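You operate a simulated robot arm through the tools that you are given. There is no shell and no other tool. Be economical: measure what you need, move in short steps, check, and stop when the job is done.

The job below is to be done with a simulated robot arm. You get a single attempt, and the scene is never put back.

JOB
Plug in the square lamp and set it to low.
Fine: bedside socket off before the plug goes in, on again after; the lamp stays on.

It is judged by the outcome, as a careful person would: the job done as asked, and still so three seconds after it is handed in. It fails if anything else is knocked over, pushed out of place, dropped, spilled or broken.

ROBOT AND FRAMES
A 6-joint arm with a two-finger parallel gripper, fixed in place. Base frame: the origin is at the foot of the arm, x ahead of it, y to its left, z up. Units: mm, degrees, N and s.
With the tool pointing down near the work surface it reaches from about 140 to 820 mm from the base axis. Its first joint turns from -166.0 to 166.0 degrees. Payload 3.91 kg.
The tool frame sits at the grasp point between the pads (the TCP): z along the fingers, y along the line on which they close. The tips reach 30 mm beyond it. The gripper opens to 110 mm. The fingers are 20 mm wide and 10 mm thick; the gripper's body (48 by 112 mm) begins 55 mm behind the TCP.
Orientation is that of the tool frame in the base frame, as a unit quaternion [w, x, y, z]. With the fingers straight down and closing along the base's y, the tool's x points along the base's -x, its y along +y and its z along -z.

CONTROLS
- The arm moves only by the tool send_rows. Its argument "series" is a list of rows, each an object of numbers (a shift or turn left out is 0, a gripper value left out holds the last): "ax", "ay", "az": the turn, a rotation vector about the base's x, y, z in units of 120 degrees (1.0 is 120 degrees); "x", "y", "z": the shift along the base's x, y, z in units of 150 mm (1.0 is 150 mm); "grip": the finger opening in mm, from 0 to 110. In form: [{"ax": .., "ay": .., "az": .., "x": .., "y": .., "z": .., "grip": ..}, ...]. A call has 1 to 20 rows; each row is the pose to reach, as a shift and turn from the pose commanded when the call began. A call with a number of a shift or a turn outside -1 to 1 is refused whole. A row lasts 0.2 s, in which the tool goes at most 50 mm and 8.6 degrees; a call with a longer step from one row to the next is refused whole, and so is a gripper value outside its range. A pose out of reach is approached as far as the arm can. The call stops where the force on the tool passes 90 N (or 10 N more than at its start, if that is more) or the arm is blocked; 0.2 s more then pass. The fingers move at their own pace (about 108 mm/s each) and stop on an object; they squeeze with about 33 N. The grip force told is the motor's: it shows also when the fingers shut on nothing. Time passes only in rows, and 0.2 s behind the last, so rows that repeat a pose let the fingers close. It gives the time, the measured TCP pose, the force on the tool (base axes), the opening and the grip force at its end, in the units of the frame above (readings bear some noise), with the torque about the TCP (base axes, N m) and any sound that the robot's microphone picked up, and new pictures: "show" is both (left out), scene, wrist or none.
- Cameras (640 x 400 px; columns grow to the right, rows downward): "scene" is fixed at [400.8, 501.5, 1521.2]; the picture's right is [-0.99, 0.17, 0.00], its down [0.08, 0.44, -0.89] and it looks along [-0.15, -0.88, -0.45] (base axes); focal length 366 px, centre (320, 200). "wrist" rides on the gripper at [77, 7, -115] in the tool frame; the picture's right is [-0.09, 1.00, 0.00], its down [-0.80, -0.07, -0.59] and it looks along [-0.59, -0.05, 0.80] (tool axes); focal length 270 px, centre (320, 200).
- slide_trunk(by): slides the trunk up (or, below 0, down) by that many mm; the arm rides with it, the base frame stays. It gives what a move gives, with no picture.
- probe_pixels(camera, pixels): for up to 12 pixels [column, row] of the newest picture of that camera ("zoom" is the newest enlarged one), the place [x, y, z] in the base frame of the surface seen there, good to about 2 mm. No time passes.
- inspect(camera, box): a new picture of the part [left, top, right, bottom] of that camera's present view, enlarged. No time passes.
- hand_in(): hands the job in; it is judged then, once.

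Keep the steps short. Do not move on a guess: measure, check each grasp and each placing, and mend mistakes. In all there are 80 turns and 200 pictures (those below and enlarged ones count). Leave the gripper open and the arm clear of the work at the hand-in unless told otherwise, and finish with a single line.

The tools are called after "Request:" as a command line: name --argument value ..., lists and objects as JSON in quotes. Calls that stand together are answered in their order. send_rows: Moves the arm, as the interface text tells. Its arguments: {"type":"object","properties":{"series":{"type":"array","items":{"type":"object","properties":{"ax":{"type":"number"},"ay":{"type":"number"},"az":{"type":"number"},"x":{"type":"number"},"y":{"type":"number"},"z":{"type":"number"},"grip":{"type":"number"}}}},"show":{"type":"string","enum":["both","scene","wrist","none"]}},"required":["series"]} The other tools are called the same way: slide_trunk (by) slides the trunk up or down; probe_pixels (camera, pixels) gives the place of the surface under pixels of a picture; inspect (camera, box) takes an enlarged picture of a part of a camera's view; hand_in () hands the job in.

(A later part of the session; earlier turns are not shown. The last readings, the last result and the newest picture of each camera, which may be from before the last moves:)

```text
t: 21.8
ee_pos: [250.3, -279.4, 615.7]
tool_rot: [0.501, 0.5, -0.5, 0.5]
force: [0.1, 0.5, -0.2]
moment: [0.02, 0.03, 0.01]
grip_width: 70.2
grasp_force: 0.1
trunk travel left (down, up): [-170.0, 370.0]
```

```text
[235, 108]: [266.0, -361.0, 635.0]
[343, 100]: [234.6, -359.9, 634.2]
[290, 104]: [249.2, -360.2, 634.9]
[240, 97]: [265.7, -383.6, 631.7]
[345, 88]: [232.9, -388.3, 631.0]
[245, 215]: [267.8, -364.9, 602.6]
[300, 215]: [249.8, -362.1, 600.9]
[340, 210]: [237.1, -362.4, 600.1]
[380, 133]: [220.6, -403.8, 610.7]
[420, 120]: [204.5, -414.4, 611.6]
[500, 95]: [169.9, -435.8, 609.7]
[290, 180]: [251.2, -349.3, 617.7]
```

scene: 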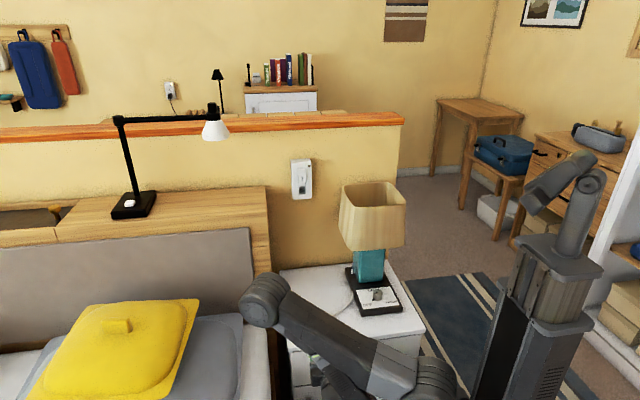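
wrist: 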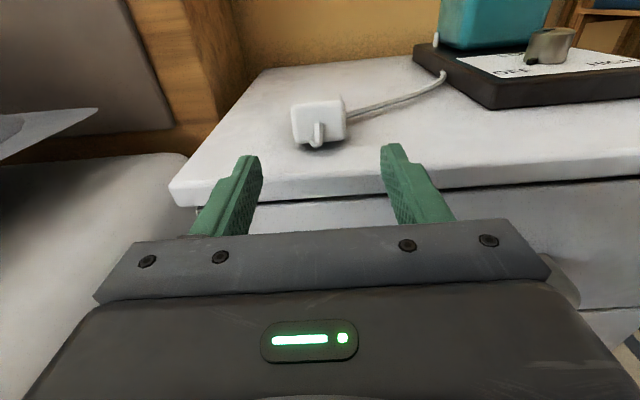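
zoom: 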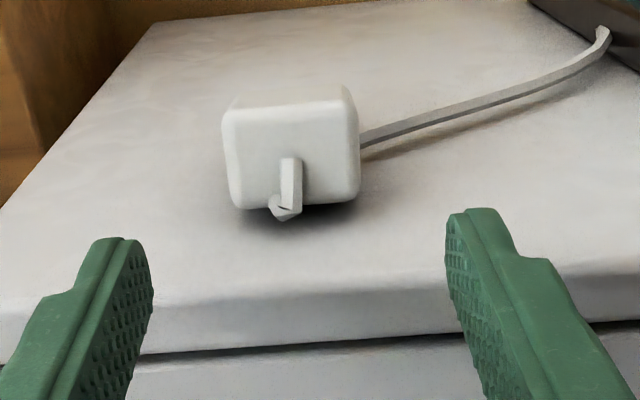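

Now the cord comes out well forward, at y≈-400. The plug's rear face is at y -355, its mid-height z≈621, and it pitches nose down by about 7.5°. I'll match that pitch and slide in to y≈-350.

Request:
send_rows --series '[{"ax": 0.0625, "z": 0.043}, {"ax": 0.0625, "z": 0.043, "y": -0.15}, {"ax": 0.0625, "z": 0.043, "y": -0.3}, {"ax": 0.0625, "z": 0.043, "y": -0.4}, {"ax": 0.0625, "z": 0.043, "y": -0.47}, {"ax": 0.0625, "z": 0.043, "y": -0.47}]' --show "wrist"

Request:
inspect --camera "wrist" --box '[220, 60, 440, 220]'

```text
t: 23.2
ee_pos: [251.1, -350.7, 623.0]
tool_rot: [-0.466, -0.531, 0.532, -0.466]
force: [-0.1, 0.0, 0.5]
moment: [-0.01, 0.01, 0.02]
grip_width: 70.0
grasp_force: 0.0
trunk travel left (down, up): [-170.0, 370.0]
```

wrist: 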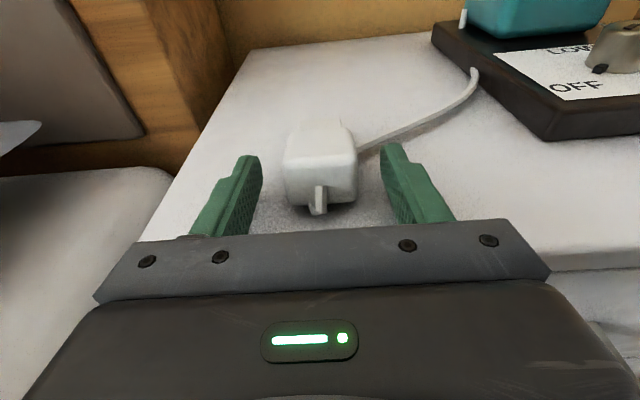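

```text
2.50 times, centred on (330, 140) of wrist
```

zoom: 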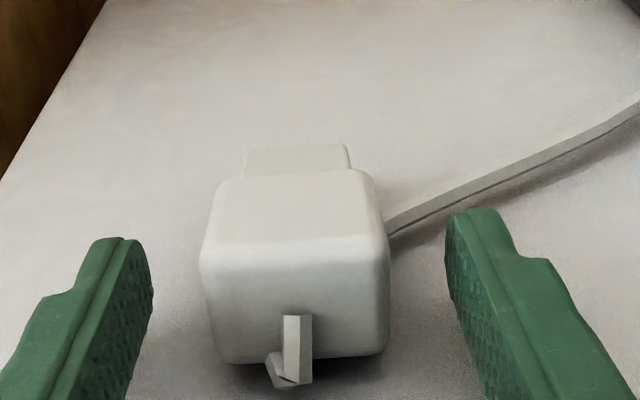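

Well placed. I'll close, lift 25 mm, and check that it follows.

Request:
send_rows --series '[{"grip": 45}, {"grip": 20}, {"grip": 20}, {"grip": 20}, {"z": 0.03}, {"z": 0.06}, {"z": 0.1}, {"z": 0.16}, {"z": 0.16}]' --show "wrist"

Request:
inspect --camera "wrist" --box '[220, 60, 440, 220]'

```text
t: 25.2
ee_pos: [250.8, -350.1, 646.2]
tool_rot: [0.466, 0.532, -0.531, 0.466]
force: [0.8, -0.3, 0.5]
moment: [0.01, 0.01, 0.0]
grip_width: 38.9
grasp_force: 32.8
trunk travel left (down, up): [-170.0, 370.0]
```

wrist: 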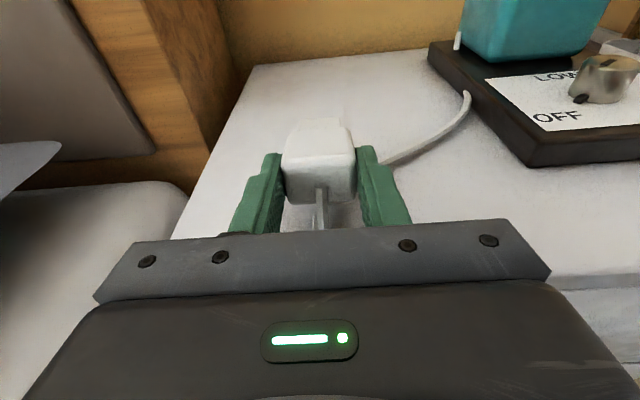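

```text
2.50 times, centred on (330, 140) of wrist
```

zoom: 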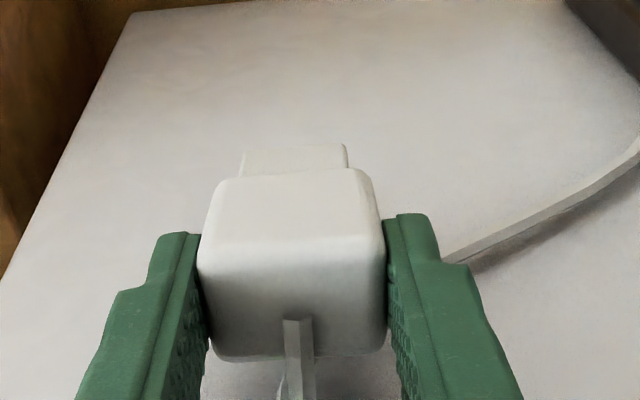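

The plug is held and lifted. I'll level the tool, raise the trunk 280 mm, and then check.

Request:
send_rows --series '[{"z": 0.1, "ax": -0.03}, {"z": 0.2, "ax": -0.0625}, {"z": 0.2, "ax": -0.0625}]' --show "none"

Request:
slide_trunk --by 280

Request:
inspect --camera "wrist" --box '[220, 40, 440, 240]'

Request:
inspect --camera "scene" --box '[240, 130, 480, 330]'

```text
t: 26.0
ee_pos: [249.8, -349.9, 674.3]
tool_rot: [0.5, 0.5, -0.5, 0.5]
force: [-0.1, -0.1, -1.4]
moment: [0.03, -0.01, 0.0]
grip_width: 39.3
grasp_force: 33.1
trunk travel left (down, up): [-170.0, 370.0]
```

```text
t: 28.9
ee_pos: [250.4, -350.9, 955.2]
tool_rot: [-0.5, -0.5, 0.5, -0.5]
force: [-0.4, -0.3, -0.6]
moment: [0.02, 0.01, -0.01]
grip_width: 39.2
grasp_force: 32.9
trunk travel left (down, up): [-450.0, 90.0]
```

```text
2.00 times, centred on (330, 140) of wrist
```

zoom: 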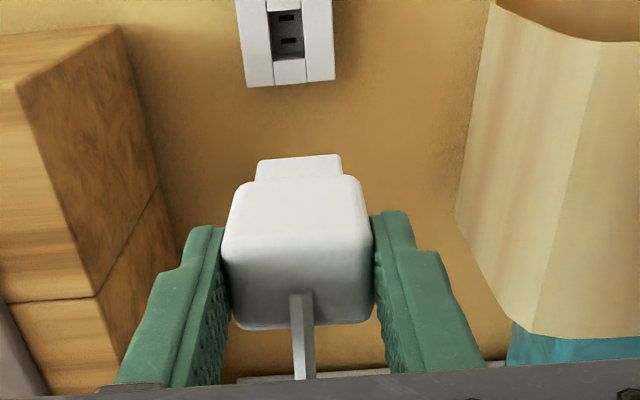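

```text
2.00 times, centred on (360, 230) of scene
```

zoom: 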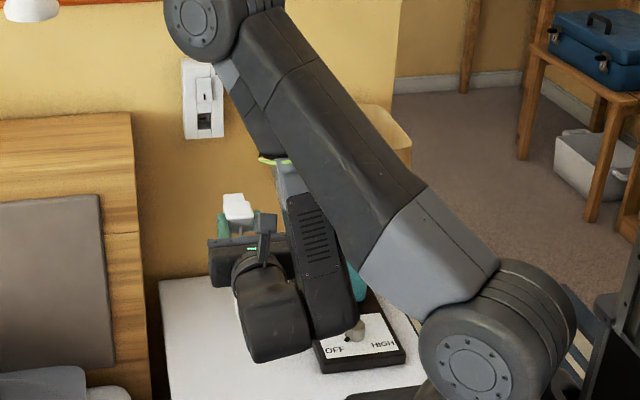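

The plug is at socket height and both slots are visible. I'll measure the slots and the plug's attitude.

Request:
inspect --camera "wrist" --box '[330, 36, 400, 86]'

Request:
inspect --camera "wrist" --box '[295, 36, 395, 136]'

Request:
probe_pixels --camera "zoom" --pixels '[[130, 60], [200, 60], [245, 60], [50, 190], [110, 180], [215, 175], [260, 230], [50, 260], [230, 280], [150, 250], [150, 200], [150, 290]]'

```text
8.00 times, centred on (365, 61) of wrist
```

zoom: 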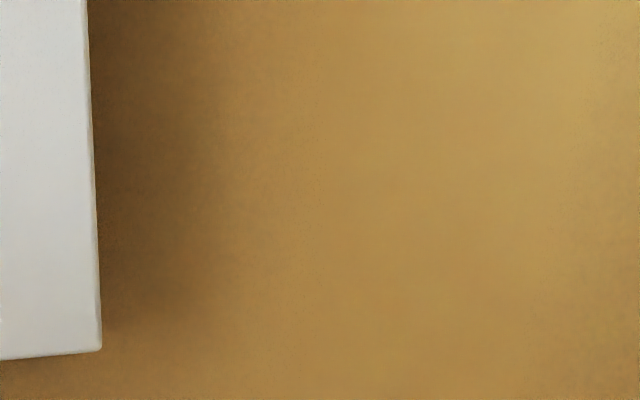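

```text
4.00 times, centred on (345, 86) of wrist
```

zoom: 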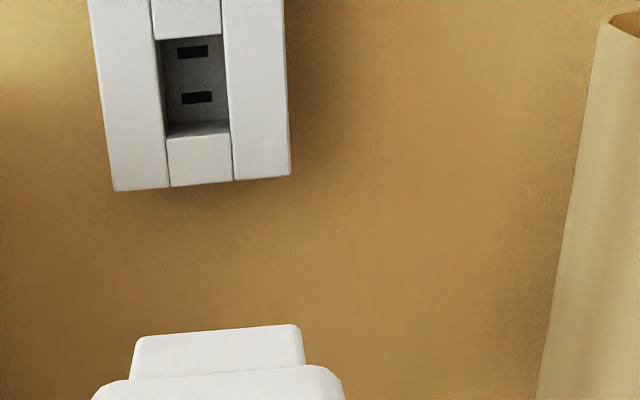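

```text
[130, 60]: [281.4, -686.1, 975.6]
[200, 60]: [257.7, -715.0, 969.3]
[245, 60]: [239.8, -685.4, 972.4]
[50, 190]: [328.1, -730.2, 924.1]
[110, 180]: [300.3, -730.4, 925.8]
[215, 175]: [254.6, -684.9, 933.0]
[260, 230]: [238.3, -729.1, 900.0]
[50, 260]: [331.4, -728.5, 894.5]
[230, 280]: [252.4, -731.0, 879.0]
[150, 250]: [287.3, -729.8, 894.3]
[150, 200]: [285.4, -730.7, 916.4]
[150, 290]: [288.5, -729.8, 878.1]
```

Request:
probe_pixels --camera "zoom" --pixels '[[178, 53], [208, 51], [193, 47], [193, 58], [183, 99], [212, 97], [197, 92], [197, 103], [164, 80], [228, 80], [190, 39], [196, 134]]'

Request:
probe_pixels --camera "zoom" --pixels '[[145, 342], [290, 330], [137, 370], [300, 358], [215, 335], [220, 365], [110, 390], [330, 380], [220, 395], [196, 128], [162, 50], [224, 50]]'

Request:
probe_pixels --camera "wrist" --pixels '[[349, 119], [384, 117], [365, 120], [345, 132], [395, 132], [370, 133], [370, 145], [370, 155], [337, 155], [402, 152], [370, 175], [372, 195]]'

```text
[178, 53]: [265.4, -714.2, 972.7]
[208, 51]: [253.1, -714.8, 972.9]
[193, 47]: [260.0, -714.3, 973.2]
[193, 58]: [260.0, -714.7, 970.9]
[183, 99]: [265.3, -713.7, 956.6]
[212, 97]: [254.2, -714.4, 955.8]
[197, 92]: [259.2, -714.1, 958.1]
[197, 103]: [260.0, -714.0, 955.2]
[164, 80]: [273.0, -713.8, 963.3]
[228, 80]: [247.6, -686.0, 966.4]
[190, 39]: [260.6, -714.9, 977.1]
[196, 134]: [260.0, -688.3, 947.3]
```

```text
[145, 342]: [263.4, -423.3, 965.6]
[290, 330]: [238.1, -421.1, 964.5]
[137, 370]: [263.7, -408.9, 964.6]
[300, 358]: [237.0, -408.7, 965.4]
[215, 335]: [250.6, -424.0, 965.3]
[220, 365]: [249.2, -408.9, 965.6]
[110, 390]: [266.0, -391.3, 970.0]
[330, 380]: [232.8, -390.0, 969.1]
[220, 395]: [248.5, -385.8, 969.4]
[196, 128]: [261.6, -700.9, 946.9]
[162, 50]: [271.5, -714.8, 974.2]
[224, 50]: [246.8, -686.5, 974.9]
```

```text
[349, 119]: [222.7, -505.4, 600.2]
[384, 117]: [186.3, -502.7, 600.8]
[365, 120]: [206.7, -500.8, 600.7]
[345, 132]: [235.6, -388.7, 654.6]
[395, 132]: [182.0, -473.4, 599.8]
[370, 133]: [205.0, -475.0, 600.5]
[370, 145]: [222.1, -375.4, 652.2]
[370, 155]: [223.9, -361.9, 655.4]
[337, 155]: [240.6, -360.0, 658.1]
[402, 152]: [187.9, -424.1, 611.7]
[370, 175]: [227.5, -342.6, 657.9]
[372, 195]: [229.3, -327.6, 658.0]
```

The plug is level and square with the tool. The slots are centred at (259.6, z 972.2 and 956.6), so their mid-height is 964.5. I'll roll -90° and line up with them.

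Request:
send_rows --series '[{"ay": -0.07}, {"ay": -0.14}, {"ay": -0.21}, {"ay": -0.28}, {"ay": -0.35}, {"ay": -0.42}, {"ay": -0.49}, {"ay": -0.56}, {"ay": -0.63}, {"ay": -0.7, "x": 0.03, "z": 0.03}, {"ay": -0.75, "x": 0.055, "z": 0.061}, {"ay": -0.75, "x": 0.055, "z": 0.061}, {"ay": -0.75, "x": 0.055, "z": 0.061, "y": -0.3}, {"ay": -0.75, "x": 0.055, "z": 0.061, "y": -0.6}, {"ay": -0.75, "x": 0.055, "z": 0.061, "y": -0.85}, {"ay": -0.75, "x": 0.055, "z": 0.061, "y": -0.95}, {"ay": -0.75, "x": 0.055, "z": 0.061, "y": -0.95}]'

Request:
inspect --camera "wrist" --box '[240, 20, 440, 180]'

Request:
inspect --camera "scene" --box '[270, 140, 430, 290]'

```text
t: 32.5
ee_pos: [258.3, -492.8, 965.0]
tool_rot: [0.0, 0.0, 0.707, -0.707]
force: [0.9, -0.9, -1.5]
moment: [0.04, -0.05, -0.01]
grip_width: 39.2
grasp_force: 33.1
trunk travel left (down, up): [-450.0, 90.0]
```

scene: 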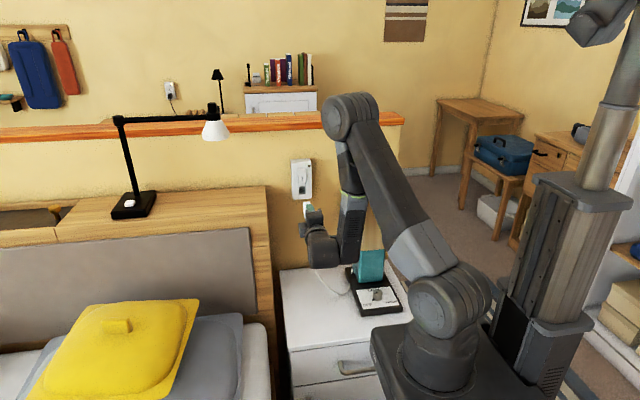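
wrist: 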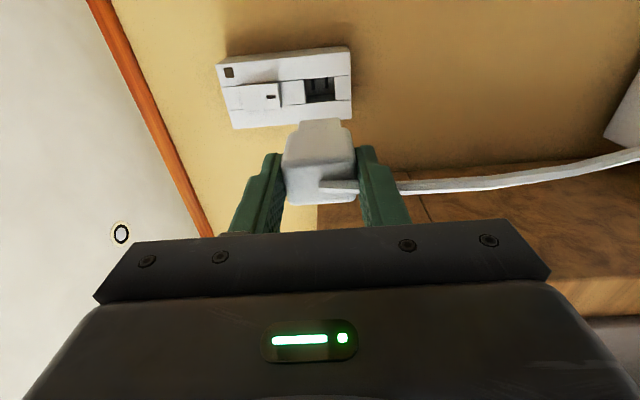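

```text
2.50 times, centred on (340, 100) of wrist
```

zoom: 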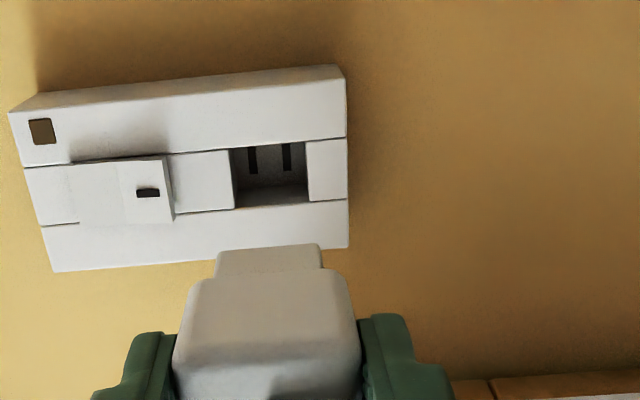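

```text
2.67 times, centred on (350, 215) of scene
```

zoom: 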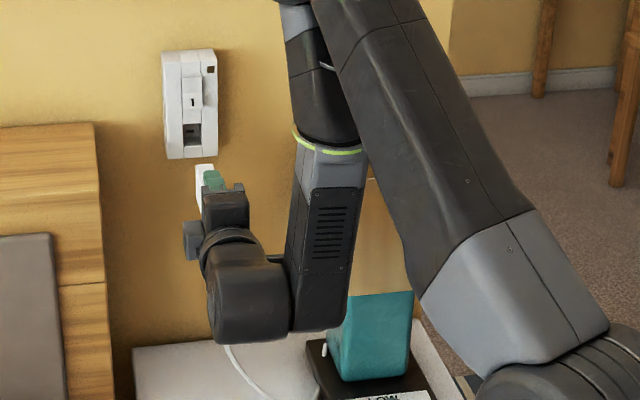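

I'll re-zoom the wrist view to measure the nose edges against the recess.

Request:
inspect --camera "wrist" --box '[240, 20, 440, 180]'

Request:
probe_pixels --camera "zoom" --pixels '[[222, 255], [315, 249], [270, 253], [222, 272], [318, 264], [270, 268], [252, 165], [288, 160], [235, 180], [305, 160], [270, 195], [270, 300]]'

```text
2.50 times, centred on (340, 100) of wrist
```

zoom: 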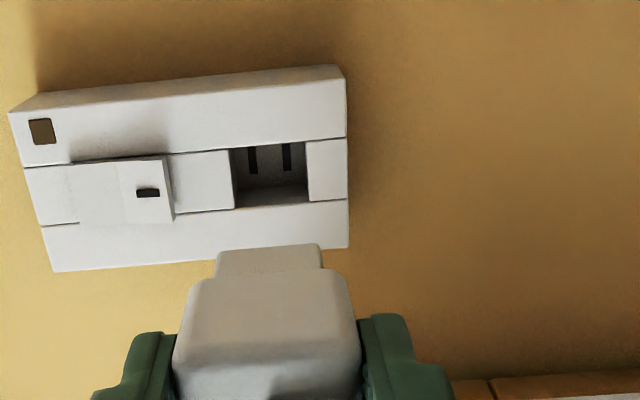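

```text
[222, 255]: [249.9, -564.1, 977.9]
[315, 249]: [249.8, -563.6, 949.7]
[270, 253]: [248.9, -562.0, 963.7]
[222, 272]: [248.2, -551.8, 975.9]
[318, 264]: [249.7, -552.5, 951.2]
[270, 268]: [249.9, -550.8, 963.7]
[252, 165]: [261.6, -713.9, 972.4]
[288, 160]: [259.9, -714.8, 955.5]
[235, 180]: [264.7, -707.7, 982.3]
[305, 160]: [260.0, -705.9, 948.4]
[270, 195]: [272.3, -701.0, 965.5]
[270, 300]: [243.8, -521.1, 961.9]
```

The nose is centred at about (259.5, z 963.7) and the slots at (259.6, 964.3). I'll move up to just in front of the recess and re-check alignment and the clearance to the lampshade.

Request:
send_rows --series '[{"z": 0.004, "y": -0.25}, {"z": 0.004, "y": -0.5}, {"z": 0.004, "y": -0.65}, {"z": 0.004, "y": -0.713}, {"z": 0.004, "y": -0.713}]'

Request:
inspect --camera "scene" --box '[270, 140, 430, 290]'

Request:
inspect --camera "wrist" --box '[240, 20, 440, 180]'

Request:
probe_pixels --camera "zoom" --pixels '[[222, 255], [315, 249], [270, 253], [222, 272], [318, 264], [270, 268], [235, 200], [300, 190], [270, 180], [350, 180], [350, 215], [230, 225]]'

```text
t: 33.7
ee_pos: [259.7, -600.0, 965.8]
tool_rot: [0.0, -0.001, 0.708, -0.707]
force: [-0.1, 0.8, -0.9]
moment: [0.0, 0.0, 0.03]
grip_width: 39.0
grasp_force: 33.0
trunk travel left (down, up): [-450.0, 90.0]
```

scene: 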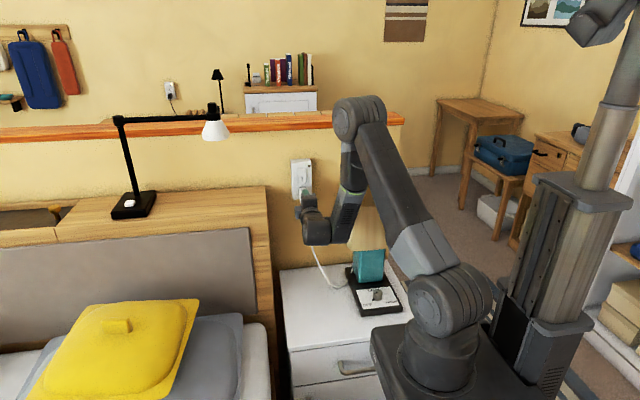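
wrist: 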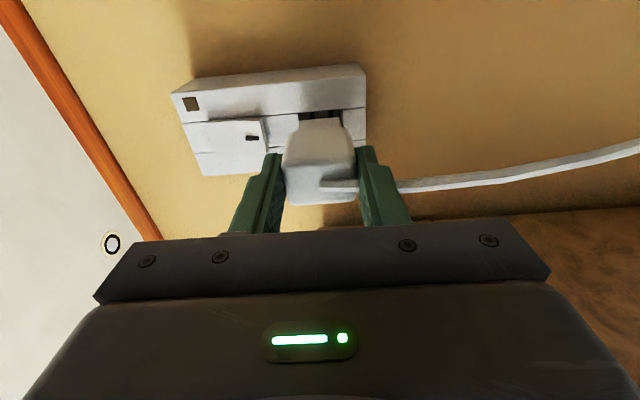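

```text
2.67 times, centred on (350, 215) of scene
```

zoom: 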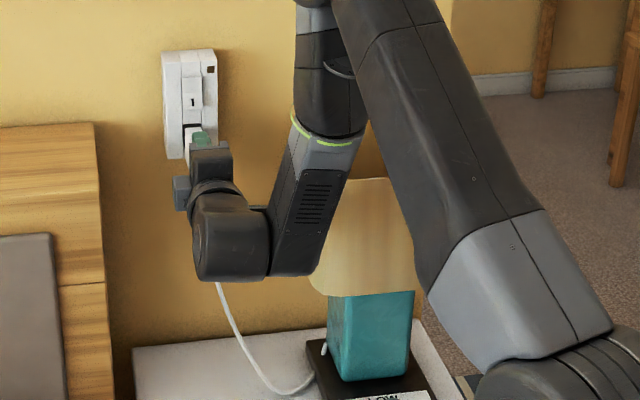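

```text
2.50 times, centred on (340, 100) of wrist
```

zoom: 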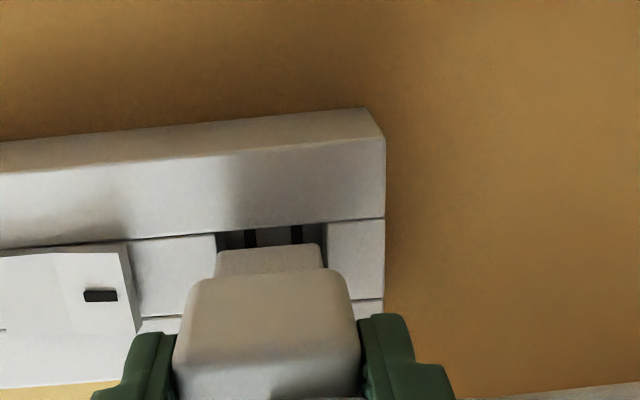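

```text
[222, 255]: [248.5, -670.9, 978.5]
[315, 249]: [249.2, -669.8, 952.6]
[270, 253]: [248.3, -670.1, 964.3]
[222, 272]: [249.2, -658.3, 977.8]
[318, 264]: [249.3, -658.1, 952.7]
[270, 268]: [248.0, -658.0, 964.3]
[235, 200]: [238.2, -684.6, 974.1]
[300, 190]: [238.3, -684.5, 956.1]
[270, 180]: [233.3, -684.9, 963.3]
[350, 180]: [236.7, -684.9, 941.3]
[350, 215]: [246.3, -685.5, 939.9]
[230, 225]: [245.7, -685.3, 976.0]
```

The alignment is within about 1 mm. Before pushing in, I'll check the forearm-to-shade gap.

Request:
probe_pixels --camera "scene" --pixels '[[345, 240], [335, 240], [355, 222], [359, 200], [352, 190], [348, 235], [351, 228], [362, 215], [375, 240], [346, 225], [330, 230], [365, 208]]'

```text
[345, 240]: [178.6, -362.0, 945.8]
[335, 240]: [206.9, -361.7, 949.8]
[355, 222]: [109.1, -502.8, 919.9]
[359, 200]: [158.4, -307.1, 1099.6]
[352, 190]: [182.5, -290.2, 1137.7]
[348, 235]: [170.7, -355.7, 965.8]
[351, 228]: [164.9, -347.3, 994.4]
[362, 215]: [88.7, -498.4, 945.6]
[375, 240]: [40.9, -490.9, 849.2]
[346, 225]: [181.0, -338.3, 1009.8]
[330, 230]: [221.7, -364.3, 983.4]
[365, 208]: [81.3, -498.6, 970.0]
```

There's about 50 mm of room, which is enough. Now I'll push in part way, until the pins are just short of the slots.

Request:
send_rows --series '[{"y": -0.05}, {"y": -0.1}, {"y": -0.14}, {"y": -0.18}, {"y": -0.18}]' --show "wrist"

Request:
inspect --camera "wrist" --box '[240, 20, 440, 180]'

```text
t: 34.9
ee_pos: [258.9, -627.0, 964.9]
tool_rot: [0.0, 0.0, 0.707, -0.707]
force: [0.1, 0.8, -0.7]
moment: [0.02, 0.0, -0.05]
grip_width: 39.3
grasp_force: 33.4
trunk travel left (down, up): [-450.0, 90.0]
```

wrist: 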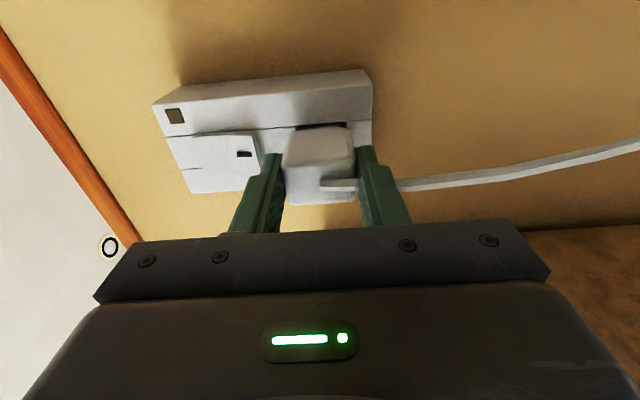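

```text
2.50 times, centred on (340, 100) of wrist
```

zoom: 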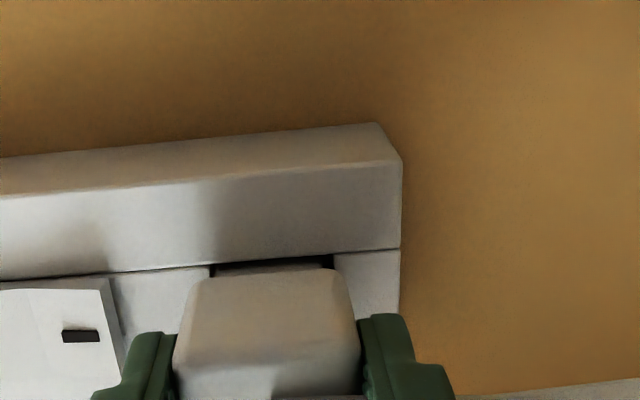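

The nose has entered the recess with no resistance. I'll go on in small steps to y -634 and read the force.

Request:
send_rows --series '[{"y": -0.013}, {"y": -0.026}, {"y": -0.039}, {"y": -0.048}, {"y": -0.048}]' --show "none"

```text
t: 36.1
ee_pos: [258.5, -634.9, 965.8]
tool_rot: [0.0, 0.0, 0.707, -0.707]
force: [0.0, 0.4, -0.8]
moment: [0.01, -0.01, 0.02]
grip_width: 39.1
grasp_force: 33.3
trunk travel left (down, up): [-450.0, 90.0]
```

Still free, so the pins should be entering the slots. I'll continue in 1.5 mm steps.

Request:
send_rows --series '[{"y": -0.01}, {"y": -0.02}, {"y": -0.03}, {"y": -0.04}, {"y": -0.04}]' --show "wrist"

Request:
inspect --camera "wrist" --box '[240, 20, 440, 180]'

Request:
probe_pixels --camera "zoom" --pixels '[[240, 280], [330, 275], [270, 300], [270, 273], [230, 250], [360, 300], [270, 350]]'

```text
t: 37.3
ee_pos: [257.1, -635.8, 965.5]
tool_rot: [0.0, -0.001, 0.708, -0.706]
force: [-5.3, 27.4, -6.7]
moment: [0.12, -0.07, -0.57]
grip_width: 39.0
grasp_force: 33.5
trunk travel left (down, up): [-450.0, 90.0]
```

wrist: 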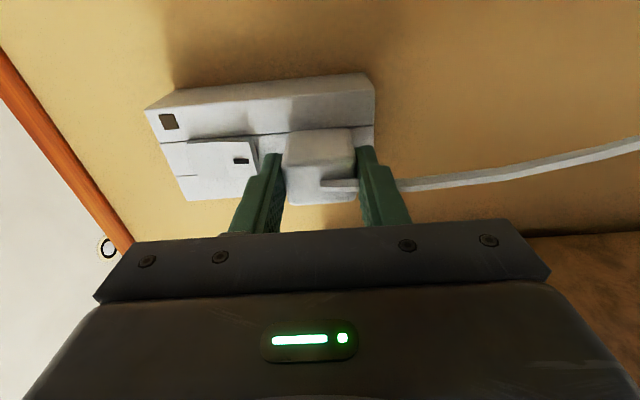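

```text
2.50 times, centred on (340, 100) of wrist
```

zoom: 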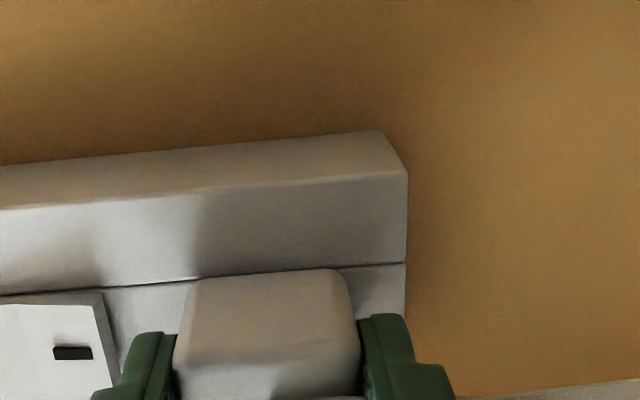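

```text
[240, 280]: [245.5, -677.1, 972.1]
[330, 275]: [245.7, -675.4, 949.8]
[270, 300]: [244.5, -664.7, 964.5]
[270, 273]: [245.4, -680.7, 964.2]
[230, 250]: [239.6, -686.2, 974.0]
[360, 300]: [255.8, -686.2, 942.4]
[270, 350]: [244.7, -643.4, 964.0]
```

The pins met the face, with 27 N at y -635.8 and about 5 mm left to go. The torque hints at contact on the upper, -x side. I'll ease off to a light push and shift slightly down to feel for the slots.

Request:
send_rows --series '[{"y": 0.04}, {"y": 0.04, "z": -0.007, "x": 0.007}, {"y": 0.03, "z": -0.007, "x": 0.007}, {"y": 0.02, "z": -0.007, "x": 0.007}, {"y": 0.015, "z": -0.007, "x": 0.007}]' --show "none"

```text
t: 38.5
ee_pos: [260.1, -635.1, 964.2]
tool_rot: [0.0, 0.0, -0.706, 0.708]
force: [-1.7, 9.4, 2.4]
moment: [0.02, 0.03, -0.35]
grip_width: 39.3
grasp_force: 32.6
trunk travel left (down, up): [-450.0, 90.0]
```

Still blocked. I'll look closely at the body's front edge and check the plug's yaw in the grip.

Request:
send_rows --series '[{"y": 0.03}, {"y": 0.03}]' --show "wrist"

Request:
inspect --camera "wrist" --box '[270, 110, 370, 210]'

Request:
probe_pixels --camera "wrist" --pixels '[[320, 131], [320, 135], [320, 140], [320, 148], [320, 155], [320, 162], [305, 140], [335, 140], [305, 160], [335, 160], [320, 128], [310, 131]]'

Request:
probe_pixels --camera "wrist" --pixels '[[320, 126], [330, 126], [300, 125], [345, 132], [295, 140], [350, 145], [320, 175], [320, 195], [290, 165], [354, 165], [320, 168], [320, 133]]'

```text
t: 39.1
ee_pos: [259.8, -633.7, 965.4]
tool_rot: [0.0, 0.001, 0.707, -0.707]
force: [-0.9, 0.7, -0.9]
moment: [0.07, 0.03, -0.07]
grip_width: 39.3
grasp_force: 33.9
trunk travel left (down, up): [-450.0, 90.0]
```

wrist: 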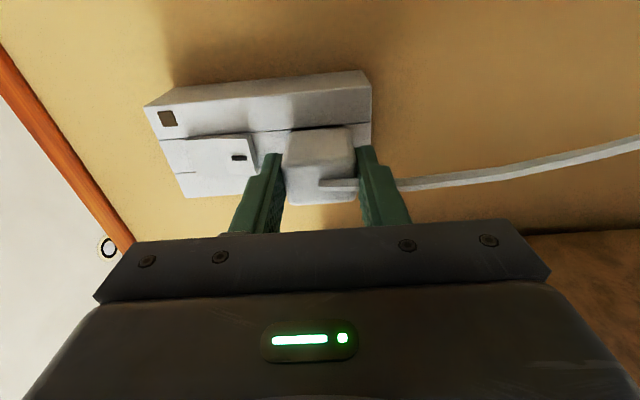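

```text
4.00 times, centred on (320, 160) of wrist
```

zoom: 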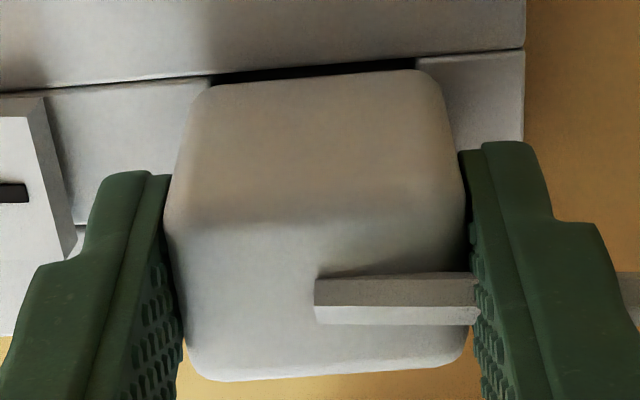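

```text
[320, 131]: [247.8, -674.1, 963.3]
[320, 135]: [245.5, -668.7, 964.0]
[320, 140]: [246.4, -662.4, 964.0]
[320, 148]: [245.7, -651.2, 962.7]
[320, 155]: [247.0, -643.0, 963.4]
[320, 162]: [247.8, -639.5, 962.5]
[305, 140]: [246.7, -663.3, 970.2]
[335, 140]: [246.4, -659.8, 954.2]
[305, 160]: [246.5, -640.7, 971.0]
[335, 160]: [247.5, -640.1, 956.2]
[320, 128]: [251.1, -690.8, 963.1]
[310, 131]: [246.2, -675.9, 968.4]
```

```text
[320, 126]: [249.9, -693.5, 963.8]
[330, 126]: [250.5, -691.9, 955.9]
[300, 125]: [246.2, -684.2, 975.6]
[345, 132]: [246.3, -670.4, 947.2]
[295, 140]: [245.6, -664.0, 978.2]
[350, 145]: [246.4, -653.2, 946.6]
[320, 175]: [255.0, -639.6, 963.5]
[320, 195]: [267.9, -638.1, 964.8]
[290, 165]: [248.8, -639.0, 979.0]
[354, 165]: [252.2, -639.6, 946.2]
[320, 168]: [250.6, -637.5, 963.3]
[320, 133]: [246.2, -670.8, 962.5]
```

On recomputing, the body is about 44 mm long, so its front is now at about -683 against the faceplate at -685. The free travel from -627 to -635 was the pins going into the slots, and the stop was the body seating. I'll push it home again and look.

Request:
send_rows --series '[{"y": -0.01, "x": -0.004, "z": 0.003}, {"y": -0.02, "x": -0.004, "z": 0.003}, {"y": -0.035, "x": -0.004, "z": 0.003}, {"y": -0.035, "x": -0.004, "z": 0.003}]' --show "wrist"

Request:
inspect --camera "wrist" --box '[270, 110, 370, 210]'

Request:
inspect --camera "scene" --box '[280, 145, 340, 225]'

```text
t: 40.1
ee_pos: [258.6, -636.5, 965.5]
tool_rot: [-0.001, 0.0, 0.708, -0.707]
force: [-2.0, 17.3, -0.5]
moment: [0.0, -0.02, -0.37]
grip_width: 39.1
grasp_force: 32.5
trunk travel left (down, up): [-450.0, 90.0]
```

wrist: 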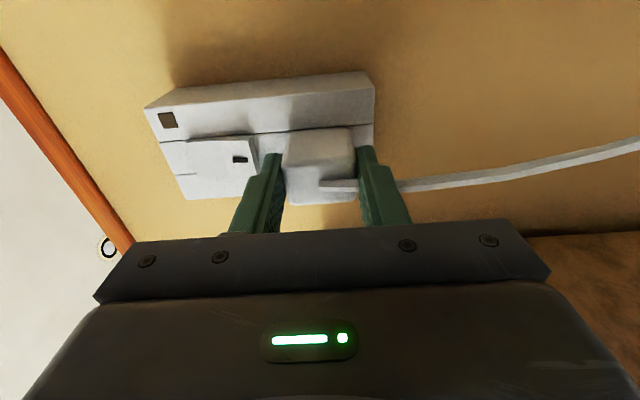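

```text
4.00 times, centred on (320, 160) of wrist
```

zoom: 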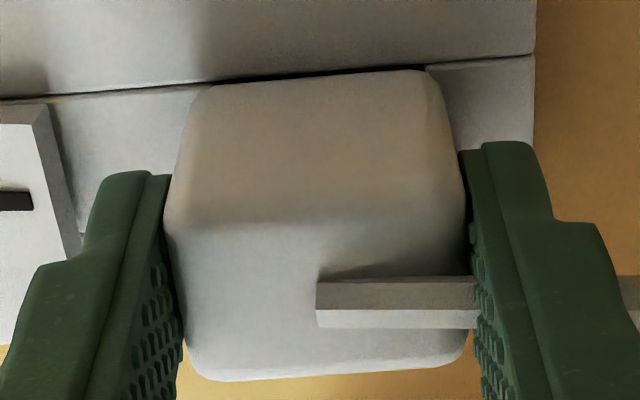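

```text
5.00 times, centred on (310, 185) of scene
```

zoom: 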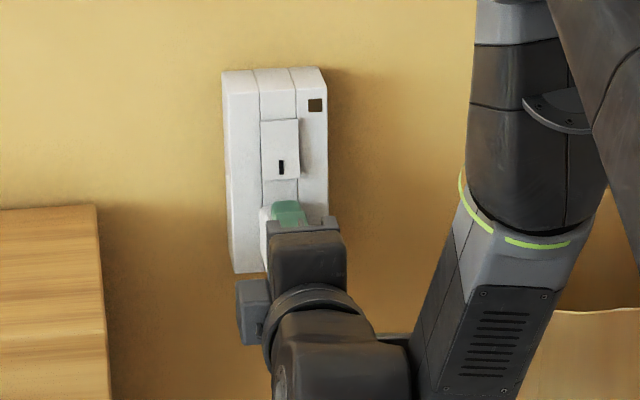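

It's seated at 17 N. I'll ease the pressure, open the fingers slightly and see that the plug stays.

Request:
send_rows --series '[{"y": 0.018}, {"y": 0.018, "grip": 45}, {"y": 0.018, "grip": 52}, {"y": 0.018, "grip": 52}]' --show "wrist"

Request:
inspect --camera "wrist" --box '[260, 100, 420, 230]'

Request:
probe_pixels --camera "wrist" --pixels '[[320, 135], [320, 140], [320, 162], [345, 185], [370, 187], [385, 185], [400, 185], [420, 182], [330, 185], [460, 175], [372, 180], [290, 165]]'

```text
t: 41.1
ee_pos: [258.1, -635.0, 964.1]
tool_rot: [0.0, 0.0, -0.707, 0.707]
force: [-0.9, 0.9, -0.1]
moment: [-0.01, -0.01, 0.02]
grip_width: 51.9
grasp_force: 0.1
trunk travel left (down, up): [-450.0, 90.0]
```

wrist: 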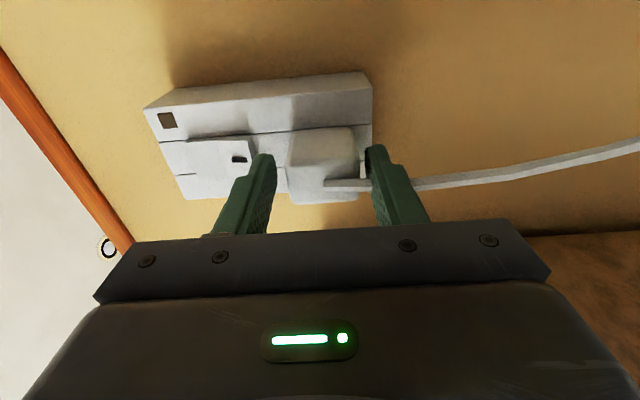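

```text
3.08 times, centred on (340, 165) of wrist
```

zoom: 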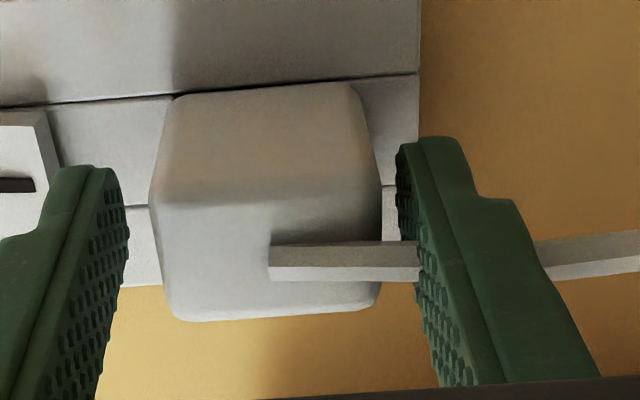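

```text
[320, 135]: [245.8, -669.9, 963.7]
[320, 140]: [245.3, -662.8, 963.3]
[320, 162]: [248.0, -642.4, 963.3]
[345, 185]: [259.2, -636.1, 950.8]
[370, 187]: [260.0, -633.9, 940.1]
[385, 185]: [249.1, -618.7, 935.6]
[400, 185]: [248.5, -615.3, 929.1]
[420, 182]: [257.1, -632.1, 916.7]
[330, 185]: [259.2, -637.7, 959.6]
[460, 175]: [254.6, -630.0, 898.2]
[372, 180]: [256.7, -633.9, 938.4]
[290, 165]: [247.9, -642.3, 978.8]
```

The plug stays seated (rear face at y -642). I'll withdraw straight back, close the fingers, and line up with the rocker's lower half at z≈1014.

Request:
send_rows --series '[{"y": 0.2}, {"y": 0.45}, {"y": 0.6}, {"y": 0.6, "z": 0.2, "grip": 0}, {"y": 0.6, "z": 0.33, "grip": 0}, {"y": 0.6, "z": 0.33}]'

Request:
inspect --camera "wrist" --box '[220, 20, 460, 180]'

Request:
inspect --camera "scene" --box '[270, 140, 350, 210]'

```text
t: 42.5
ee_pos: [260.3, -544.0, 1014.7]
tool_rot: [0.0, 0.0, 0.707, -0.707]
force: [-0.3, -0.4, 0.1]
moment: [0.01, 0.0, -0.02]
grip_width: 0.0
grasp_force: 33.0
trunk travel left (down, up): [-450.0, 90.0]
```

scene: 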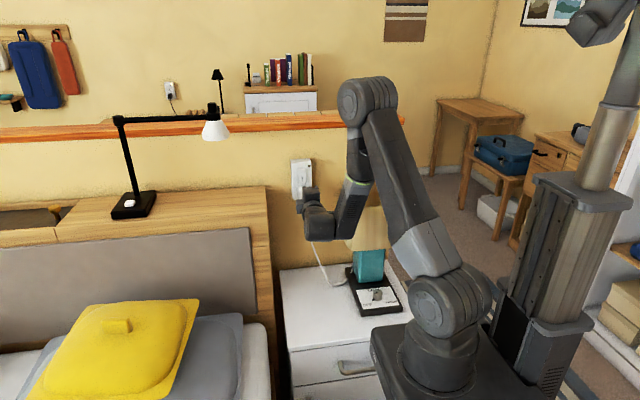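
wrist: 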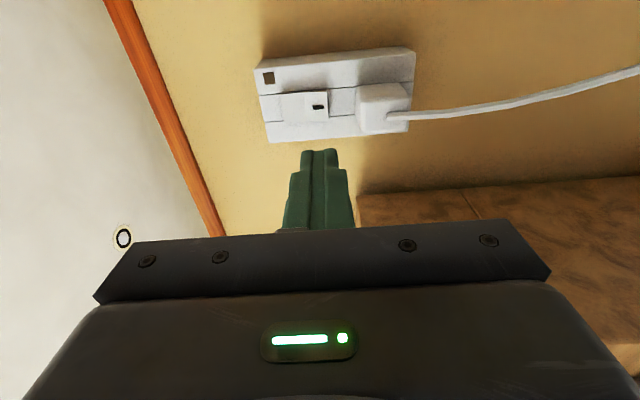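

```text
2.50 times, centred on (340, 100) of wrist
```

zoom: 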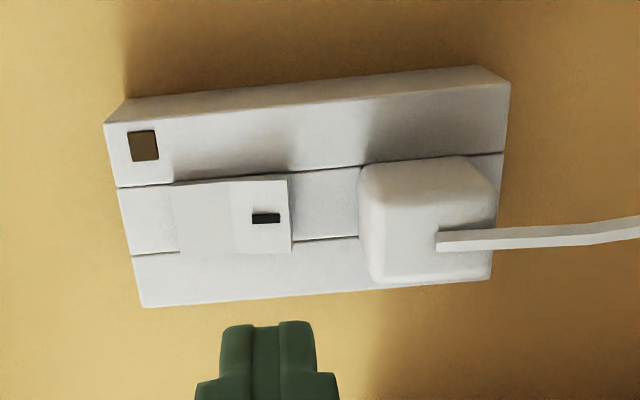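

```text
5.71 times, centred on (310, 175) of scene
```

zoom: 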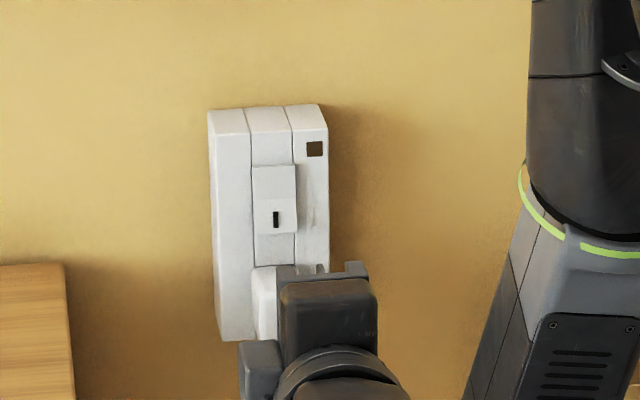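

The plug is flush with the socket. Now I'll press the lower half of the rocker.

Request:
send_rows --series '[{"y": -0.3}, {"y": -0.55}, {"y": -0.64}, {"y": -0.66}, {"y": -0.68}, {"y": -0.7}, {"y": -0.715}]' --show "wrist"

Request:
inspect --camera "wrist" --box '[220, 20, 460, 180]'

```text
t: 44.1
ee_pos: [260.3, -647.3, 1015.0]
tool_rot: [0.0, -0.001, 0.708, -0.706]
force: [-2.6, 43.6, -7.1]
moment: [-0.19, -0.05, -0.12]
grip_width: 0.0
grasp_force: 33.4
trunk travel left (down, up): [-450.0, 90.0]
```

wrist: 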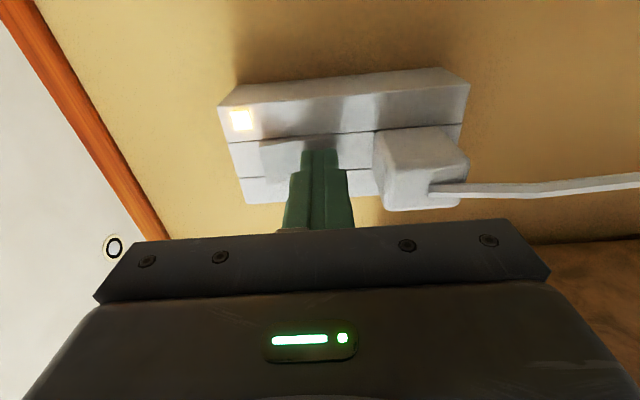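

```text
2.50 times, centred on (340, 100) of wrist
```

zoom: 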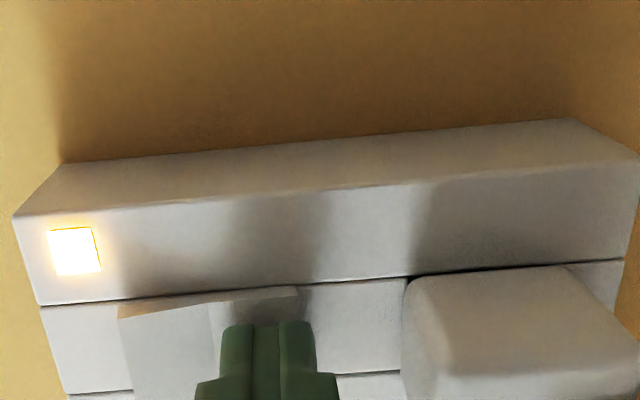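

The light is on again and the plug is in. I'll withdraw and roll the tool so the camera is upright.

Request:
send_rows --series '[{"y": 0.15}, {"y": 0.45}, {"y": 0.75}, {"y": 1.0}, {"y": 1.0, "ay": 0.07}, {"y": 1.0, "ay": 0.14}, {"y": 1.0, "ay": 0.21}, {"y": 1.0, "ay": 0.28}, {"y": 1.0, "ay": 0.35}, {"y": 1.0, "ay": 0.42}, {"y": 1.0, "ay": 0.49}, {"y": 1.0, "ay": 0.56}, {"y": 1.0, "ay": 0.63}, {"y": 1.0, "ay": 0.7}, {"y": 1.0, "ay": 0.75}]' --show "wrist"

Request:
send_rows --series '[{"y": 0.3}, {"y": 0.6}, {"y": 0.8, "ax": 0.05}, {"y": 0.8, "x": -0.25, "ax": 0.11, "z": -0.1}, {"y": 0.8, "x": -0.45, "ax": 0.17, "z": -0.3}, {"y": 0.8, "x": -0.6, "ax": 0.23, "z": -0.5}, {"y": 0.8, "x": -0.75, "ax": 0.29, "z": -0.7}, {"y": 0.8, "x": -0.9, "ax": 0.35, "z": -0.9}, {"y": 0.8, "x": -1.0, "ax": 0.375, "z": -1.0}, {"y": 0.8, "x": -1.0, "ax": 0.375, "z": -1.0}]'

```text
t: 47.3
ee_pos: [259.9, -502.5, 1014.2]
tool_rot: [0.5, 0.5, -0.5, 0.5]
force: [0.7, 0.1, -0.1]
moment: [0.02, 0.0, -0.02]
grip_width: 0.2
grasp_force: 33.4
trunk travel left (down, up): [-450.0, 90.0]
```

wrist: 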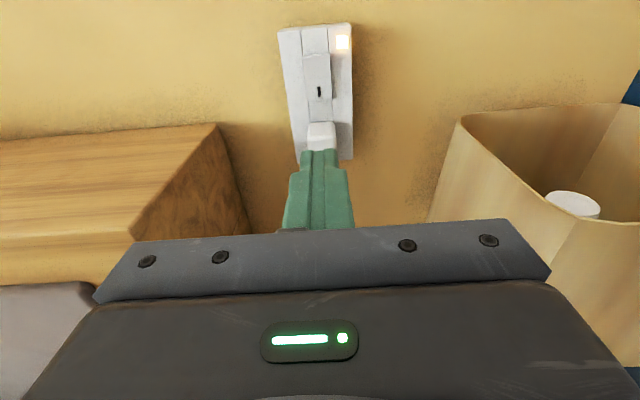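

```text
t: 49.5
ee_pos: [165.7, -384.6, 879.7]
tool_rot: [-0.28, -0.649, 0.658, -0.258]
force: [0.2, 0.5, -0.8]
moment: [0.01, -0.02, -0.05]
grip_width: 0.0
grasp_force: 33.0
out of reach, approached as far as the arm can: row 6, 7, 8, 9, 10
trunk travel left (down, up): [-450.0, 90.0]
```

scene: 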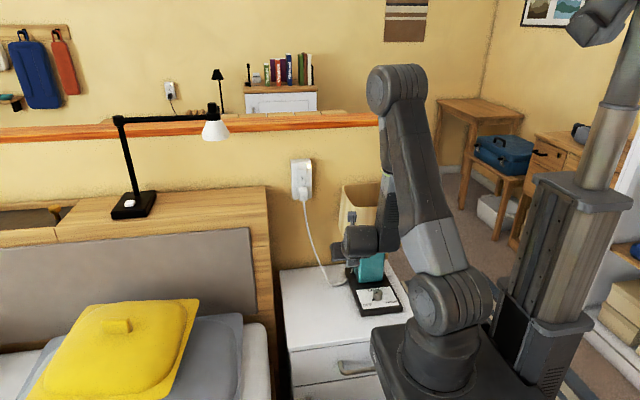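
wrist: 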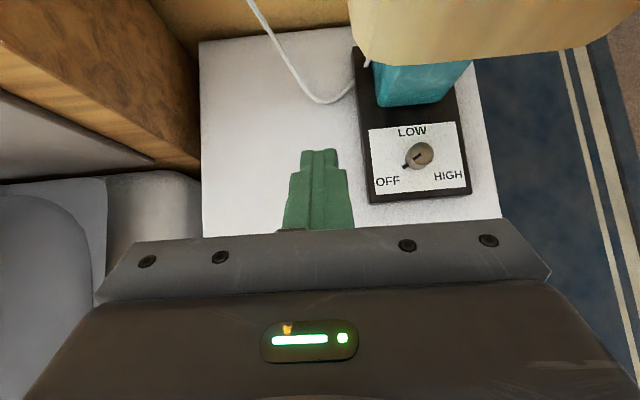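

The arm can't reach further in with this tilt, but the view is useful. I'll zoom in on the knob and measure it.

Request:
inspect --camera "wrist" --box '[350, 50, 480, 210]'

Request:
inspect --camera "wrist" --box '[385, 130, 455, 185]'

Request:
probe_pixels --camera "zoom" --pixels '[[310, 190], [250, 190], [370, 190], [310, 150], [310, 230], [180, 285], [200, 275], [230, 250], [290, 225], [310, 260], [240, 230], [140, 320]]'

Request:
probe_pixels --camera "wrist" --pixels '[[411, 131], [387, 181], [448, 176], [370, 132], [460, 128], [375, 192], [465, 188], [360, 60], [400, 60], [450, 55], [600, 45], [430, 85]]'

```text
2.50 times, centred on (415, 130) of wrist
```

zoom: 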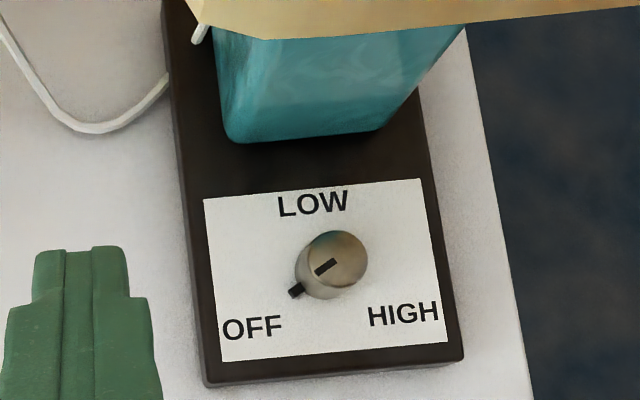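

```text
7.27 times, centred on (420, 158) of wrist
```

zoom: 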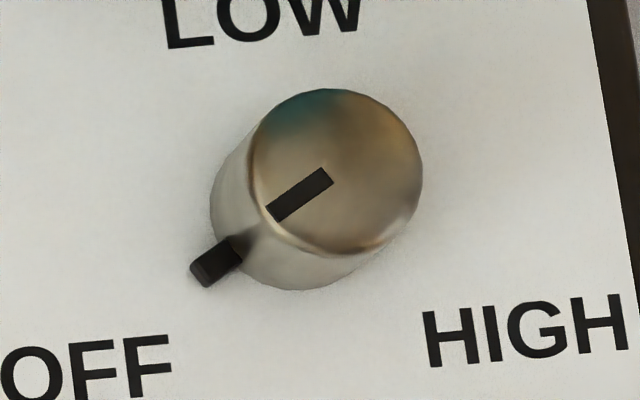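

```text
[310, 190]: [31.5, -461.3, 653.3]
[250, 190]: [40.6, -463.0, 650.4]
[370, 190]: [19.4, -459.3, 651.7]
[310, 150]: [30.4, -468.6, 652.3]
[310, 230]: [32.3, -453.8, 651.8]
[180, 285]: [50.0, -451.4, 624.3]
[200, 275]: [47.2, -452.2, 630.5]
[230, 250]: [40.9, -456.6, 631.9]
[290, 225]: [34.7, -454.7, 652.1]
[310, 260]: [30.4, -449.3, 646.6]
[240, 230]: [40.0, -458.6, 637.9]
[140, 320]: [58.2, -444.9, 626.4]
```

```text
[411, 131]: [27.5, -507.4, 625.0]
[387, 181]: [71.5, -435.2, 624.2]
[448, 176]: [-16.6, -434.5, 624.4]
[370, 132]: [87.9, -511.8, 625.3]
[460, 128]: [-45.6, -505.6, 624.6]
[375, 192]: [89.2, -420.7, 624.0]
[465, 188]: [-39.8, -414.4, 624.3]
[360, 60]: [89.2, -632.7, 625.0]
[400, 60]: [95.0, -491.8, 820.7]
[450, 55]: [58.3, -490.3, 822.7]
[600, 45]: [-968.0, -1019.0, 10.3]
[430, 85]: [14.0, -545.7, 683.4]
```

The knob's centre is at about (26.5,-464), radius 15, top z 652. It points at OFF (azimuth +28°) and LOW is straight toward -y, so it needs a turn of about -118°, clockwise from above. I'll grip the knob with the tool leaning toward the robot and ratchet it. First I'll move low in front of the knob.

Request:
send_rows --series '[{"y": -0.2, "z": -0.2}, {"y": -0.4, "z": -0.4, "ax": 0.02}, {"y": -0.427, "z": -0.7, "ax": 0.05}, {"y": -0.427, "z": -0.95, "ax": 0.05, "grip": 60}, {"y": -0.427, "z": -0.95, "x": -0.3, "ax": 0.05}, {"y": -0.427, "z": -0.95, "x": -0.6, "ax": 0.05}, {"y": -0.427, "z": -0.95, "x": -0.9, "ax": 0.05}, {"y": -0.427, "z": -0.95, "x": -0.925, "ax": 0.05}]'

```text
t: 51.3
ee_pos: [123.9, -478.8, 756.5]
tool_rot: [-0.263, -0.656, 0.681, -0.191]
force: [-0.4, -0.7, 0.3]
moment: [0.02, -0.01, -0.01]
grip_width: 59.9
grasp_force: 0.0
out of reach, approached as far as the arm can: row 1, 2, 3, 4, 5, 6, 7, 8
trunk travel left (down, up): [-450.0, 90.0]
```

scene: 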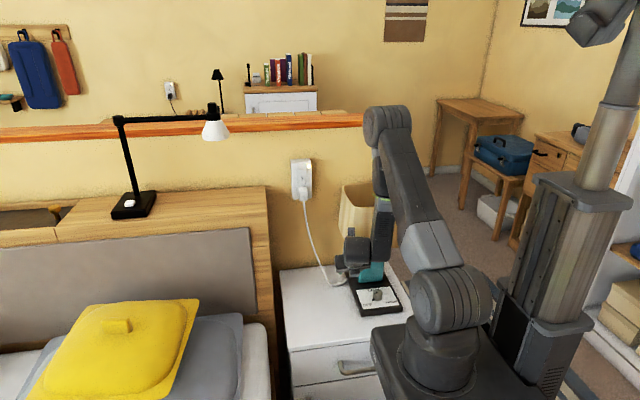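
wrist: 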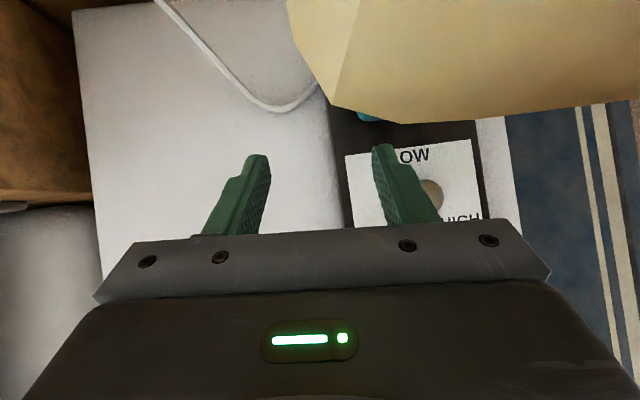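

The arm folds too far at this height, and the pose drifted a little. I'll back away from the shade, then raise the trunk 90 mm to give the elbow room.

Request:
send_rows --series '[{"y": 0.15, "x": 0.15}, {"y": 0.4, "x": 0.4}, {"y": 0.6, "x": 0.6}, {"y": 0.6, "x": 0.6}]' --show "none"

Request:
slide_trunk --by 90

```text
refused: row 2 steps farther than a row can; nothing moved
```

```text
t: 52.5
ee_pos: [125.3, -471.7, 846.5]
tool_rot: [-0.259, -0.657, 0.682, -0.189]
force: [3.1, 48.3, -6.6]
moment: [0.95, -0.46, -1.51]
grip_width: 60.1
grasp_force: 0.3
trunk travel left (down, up): [-540.0, 0.0]
```

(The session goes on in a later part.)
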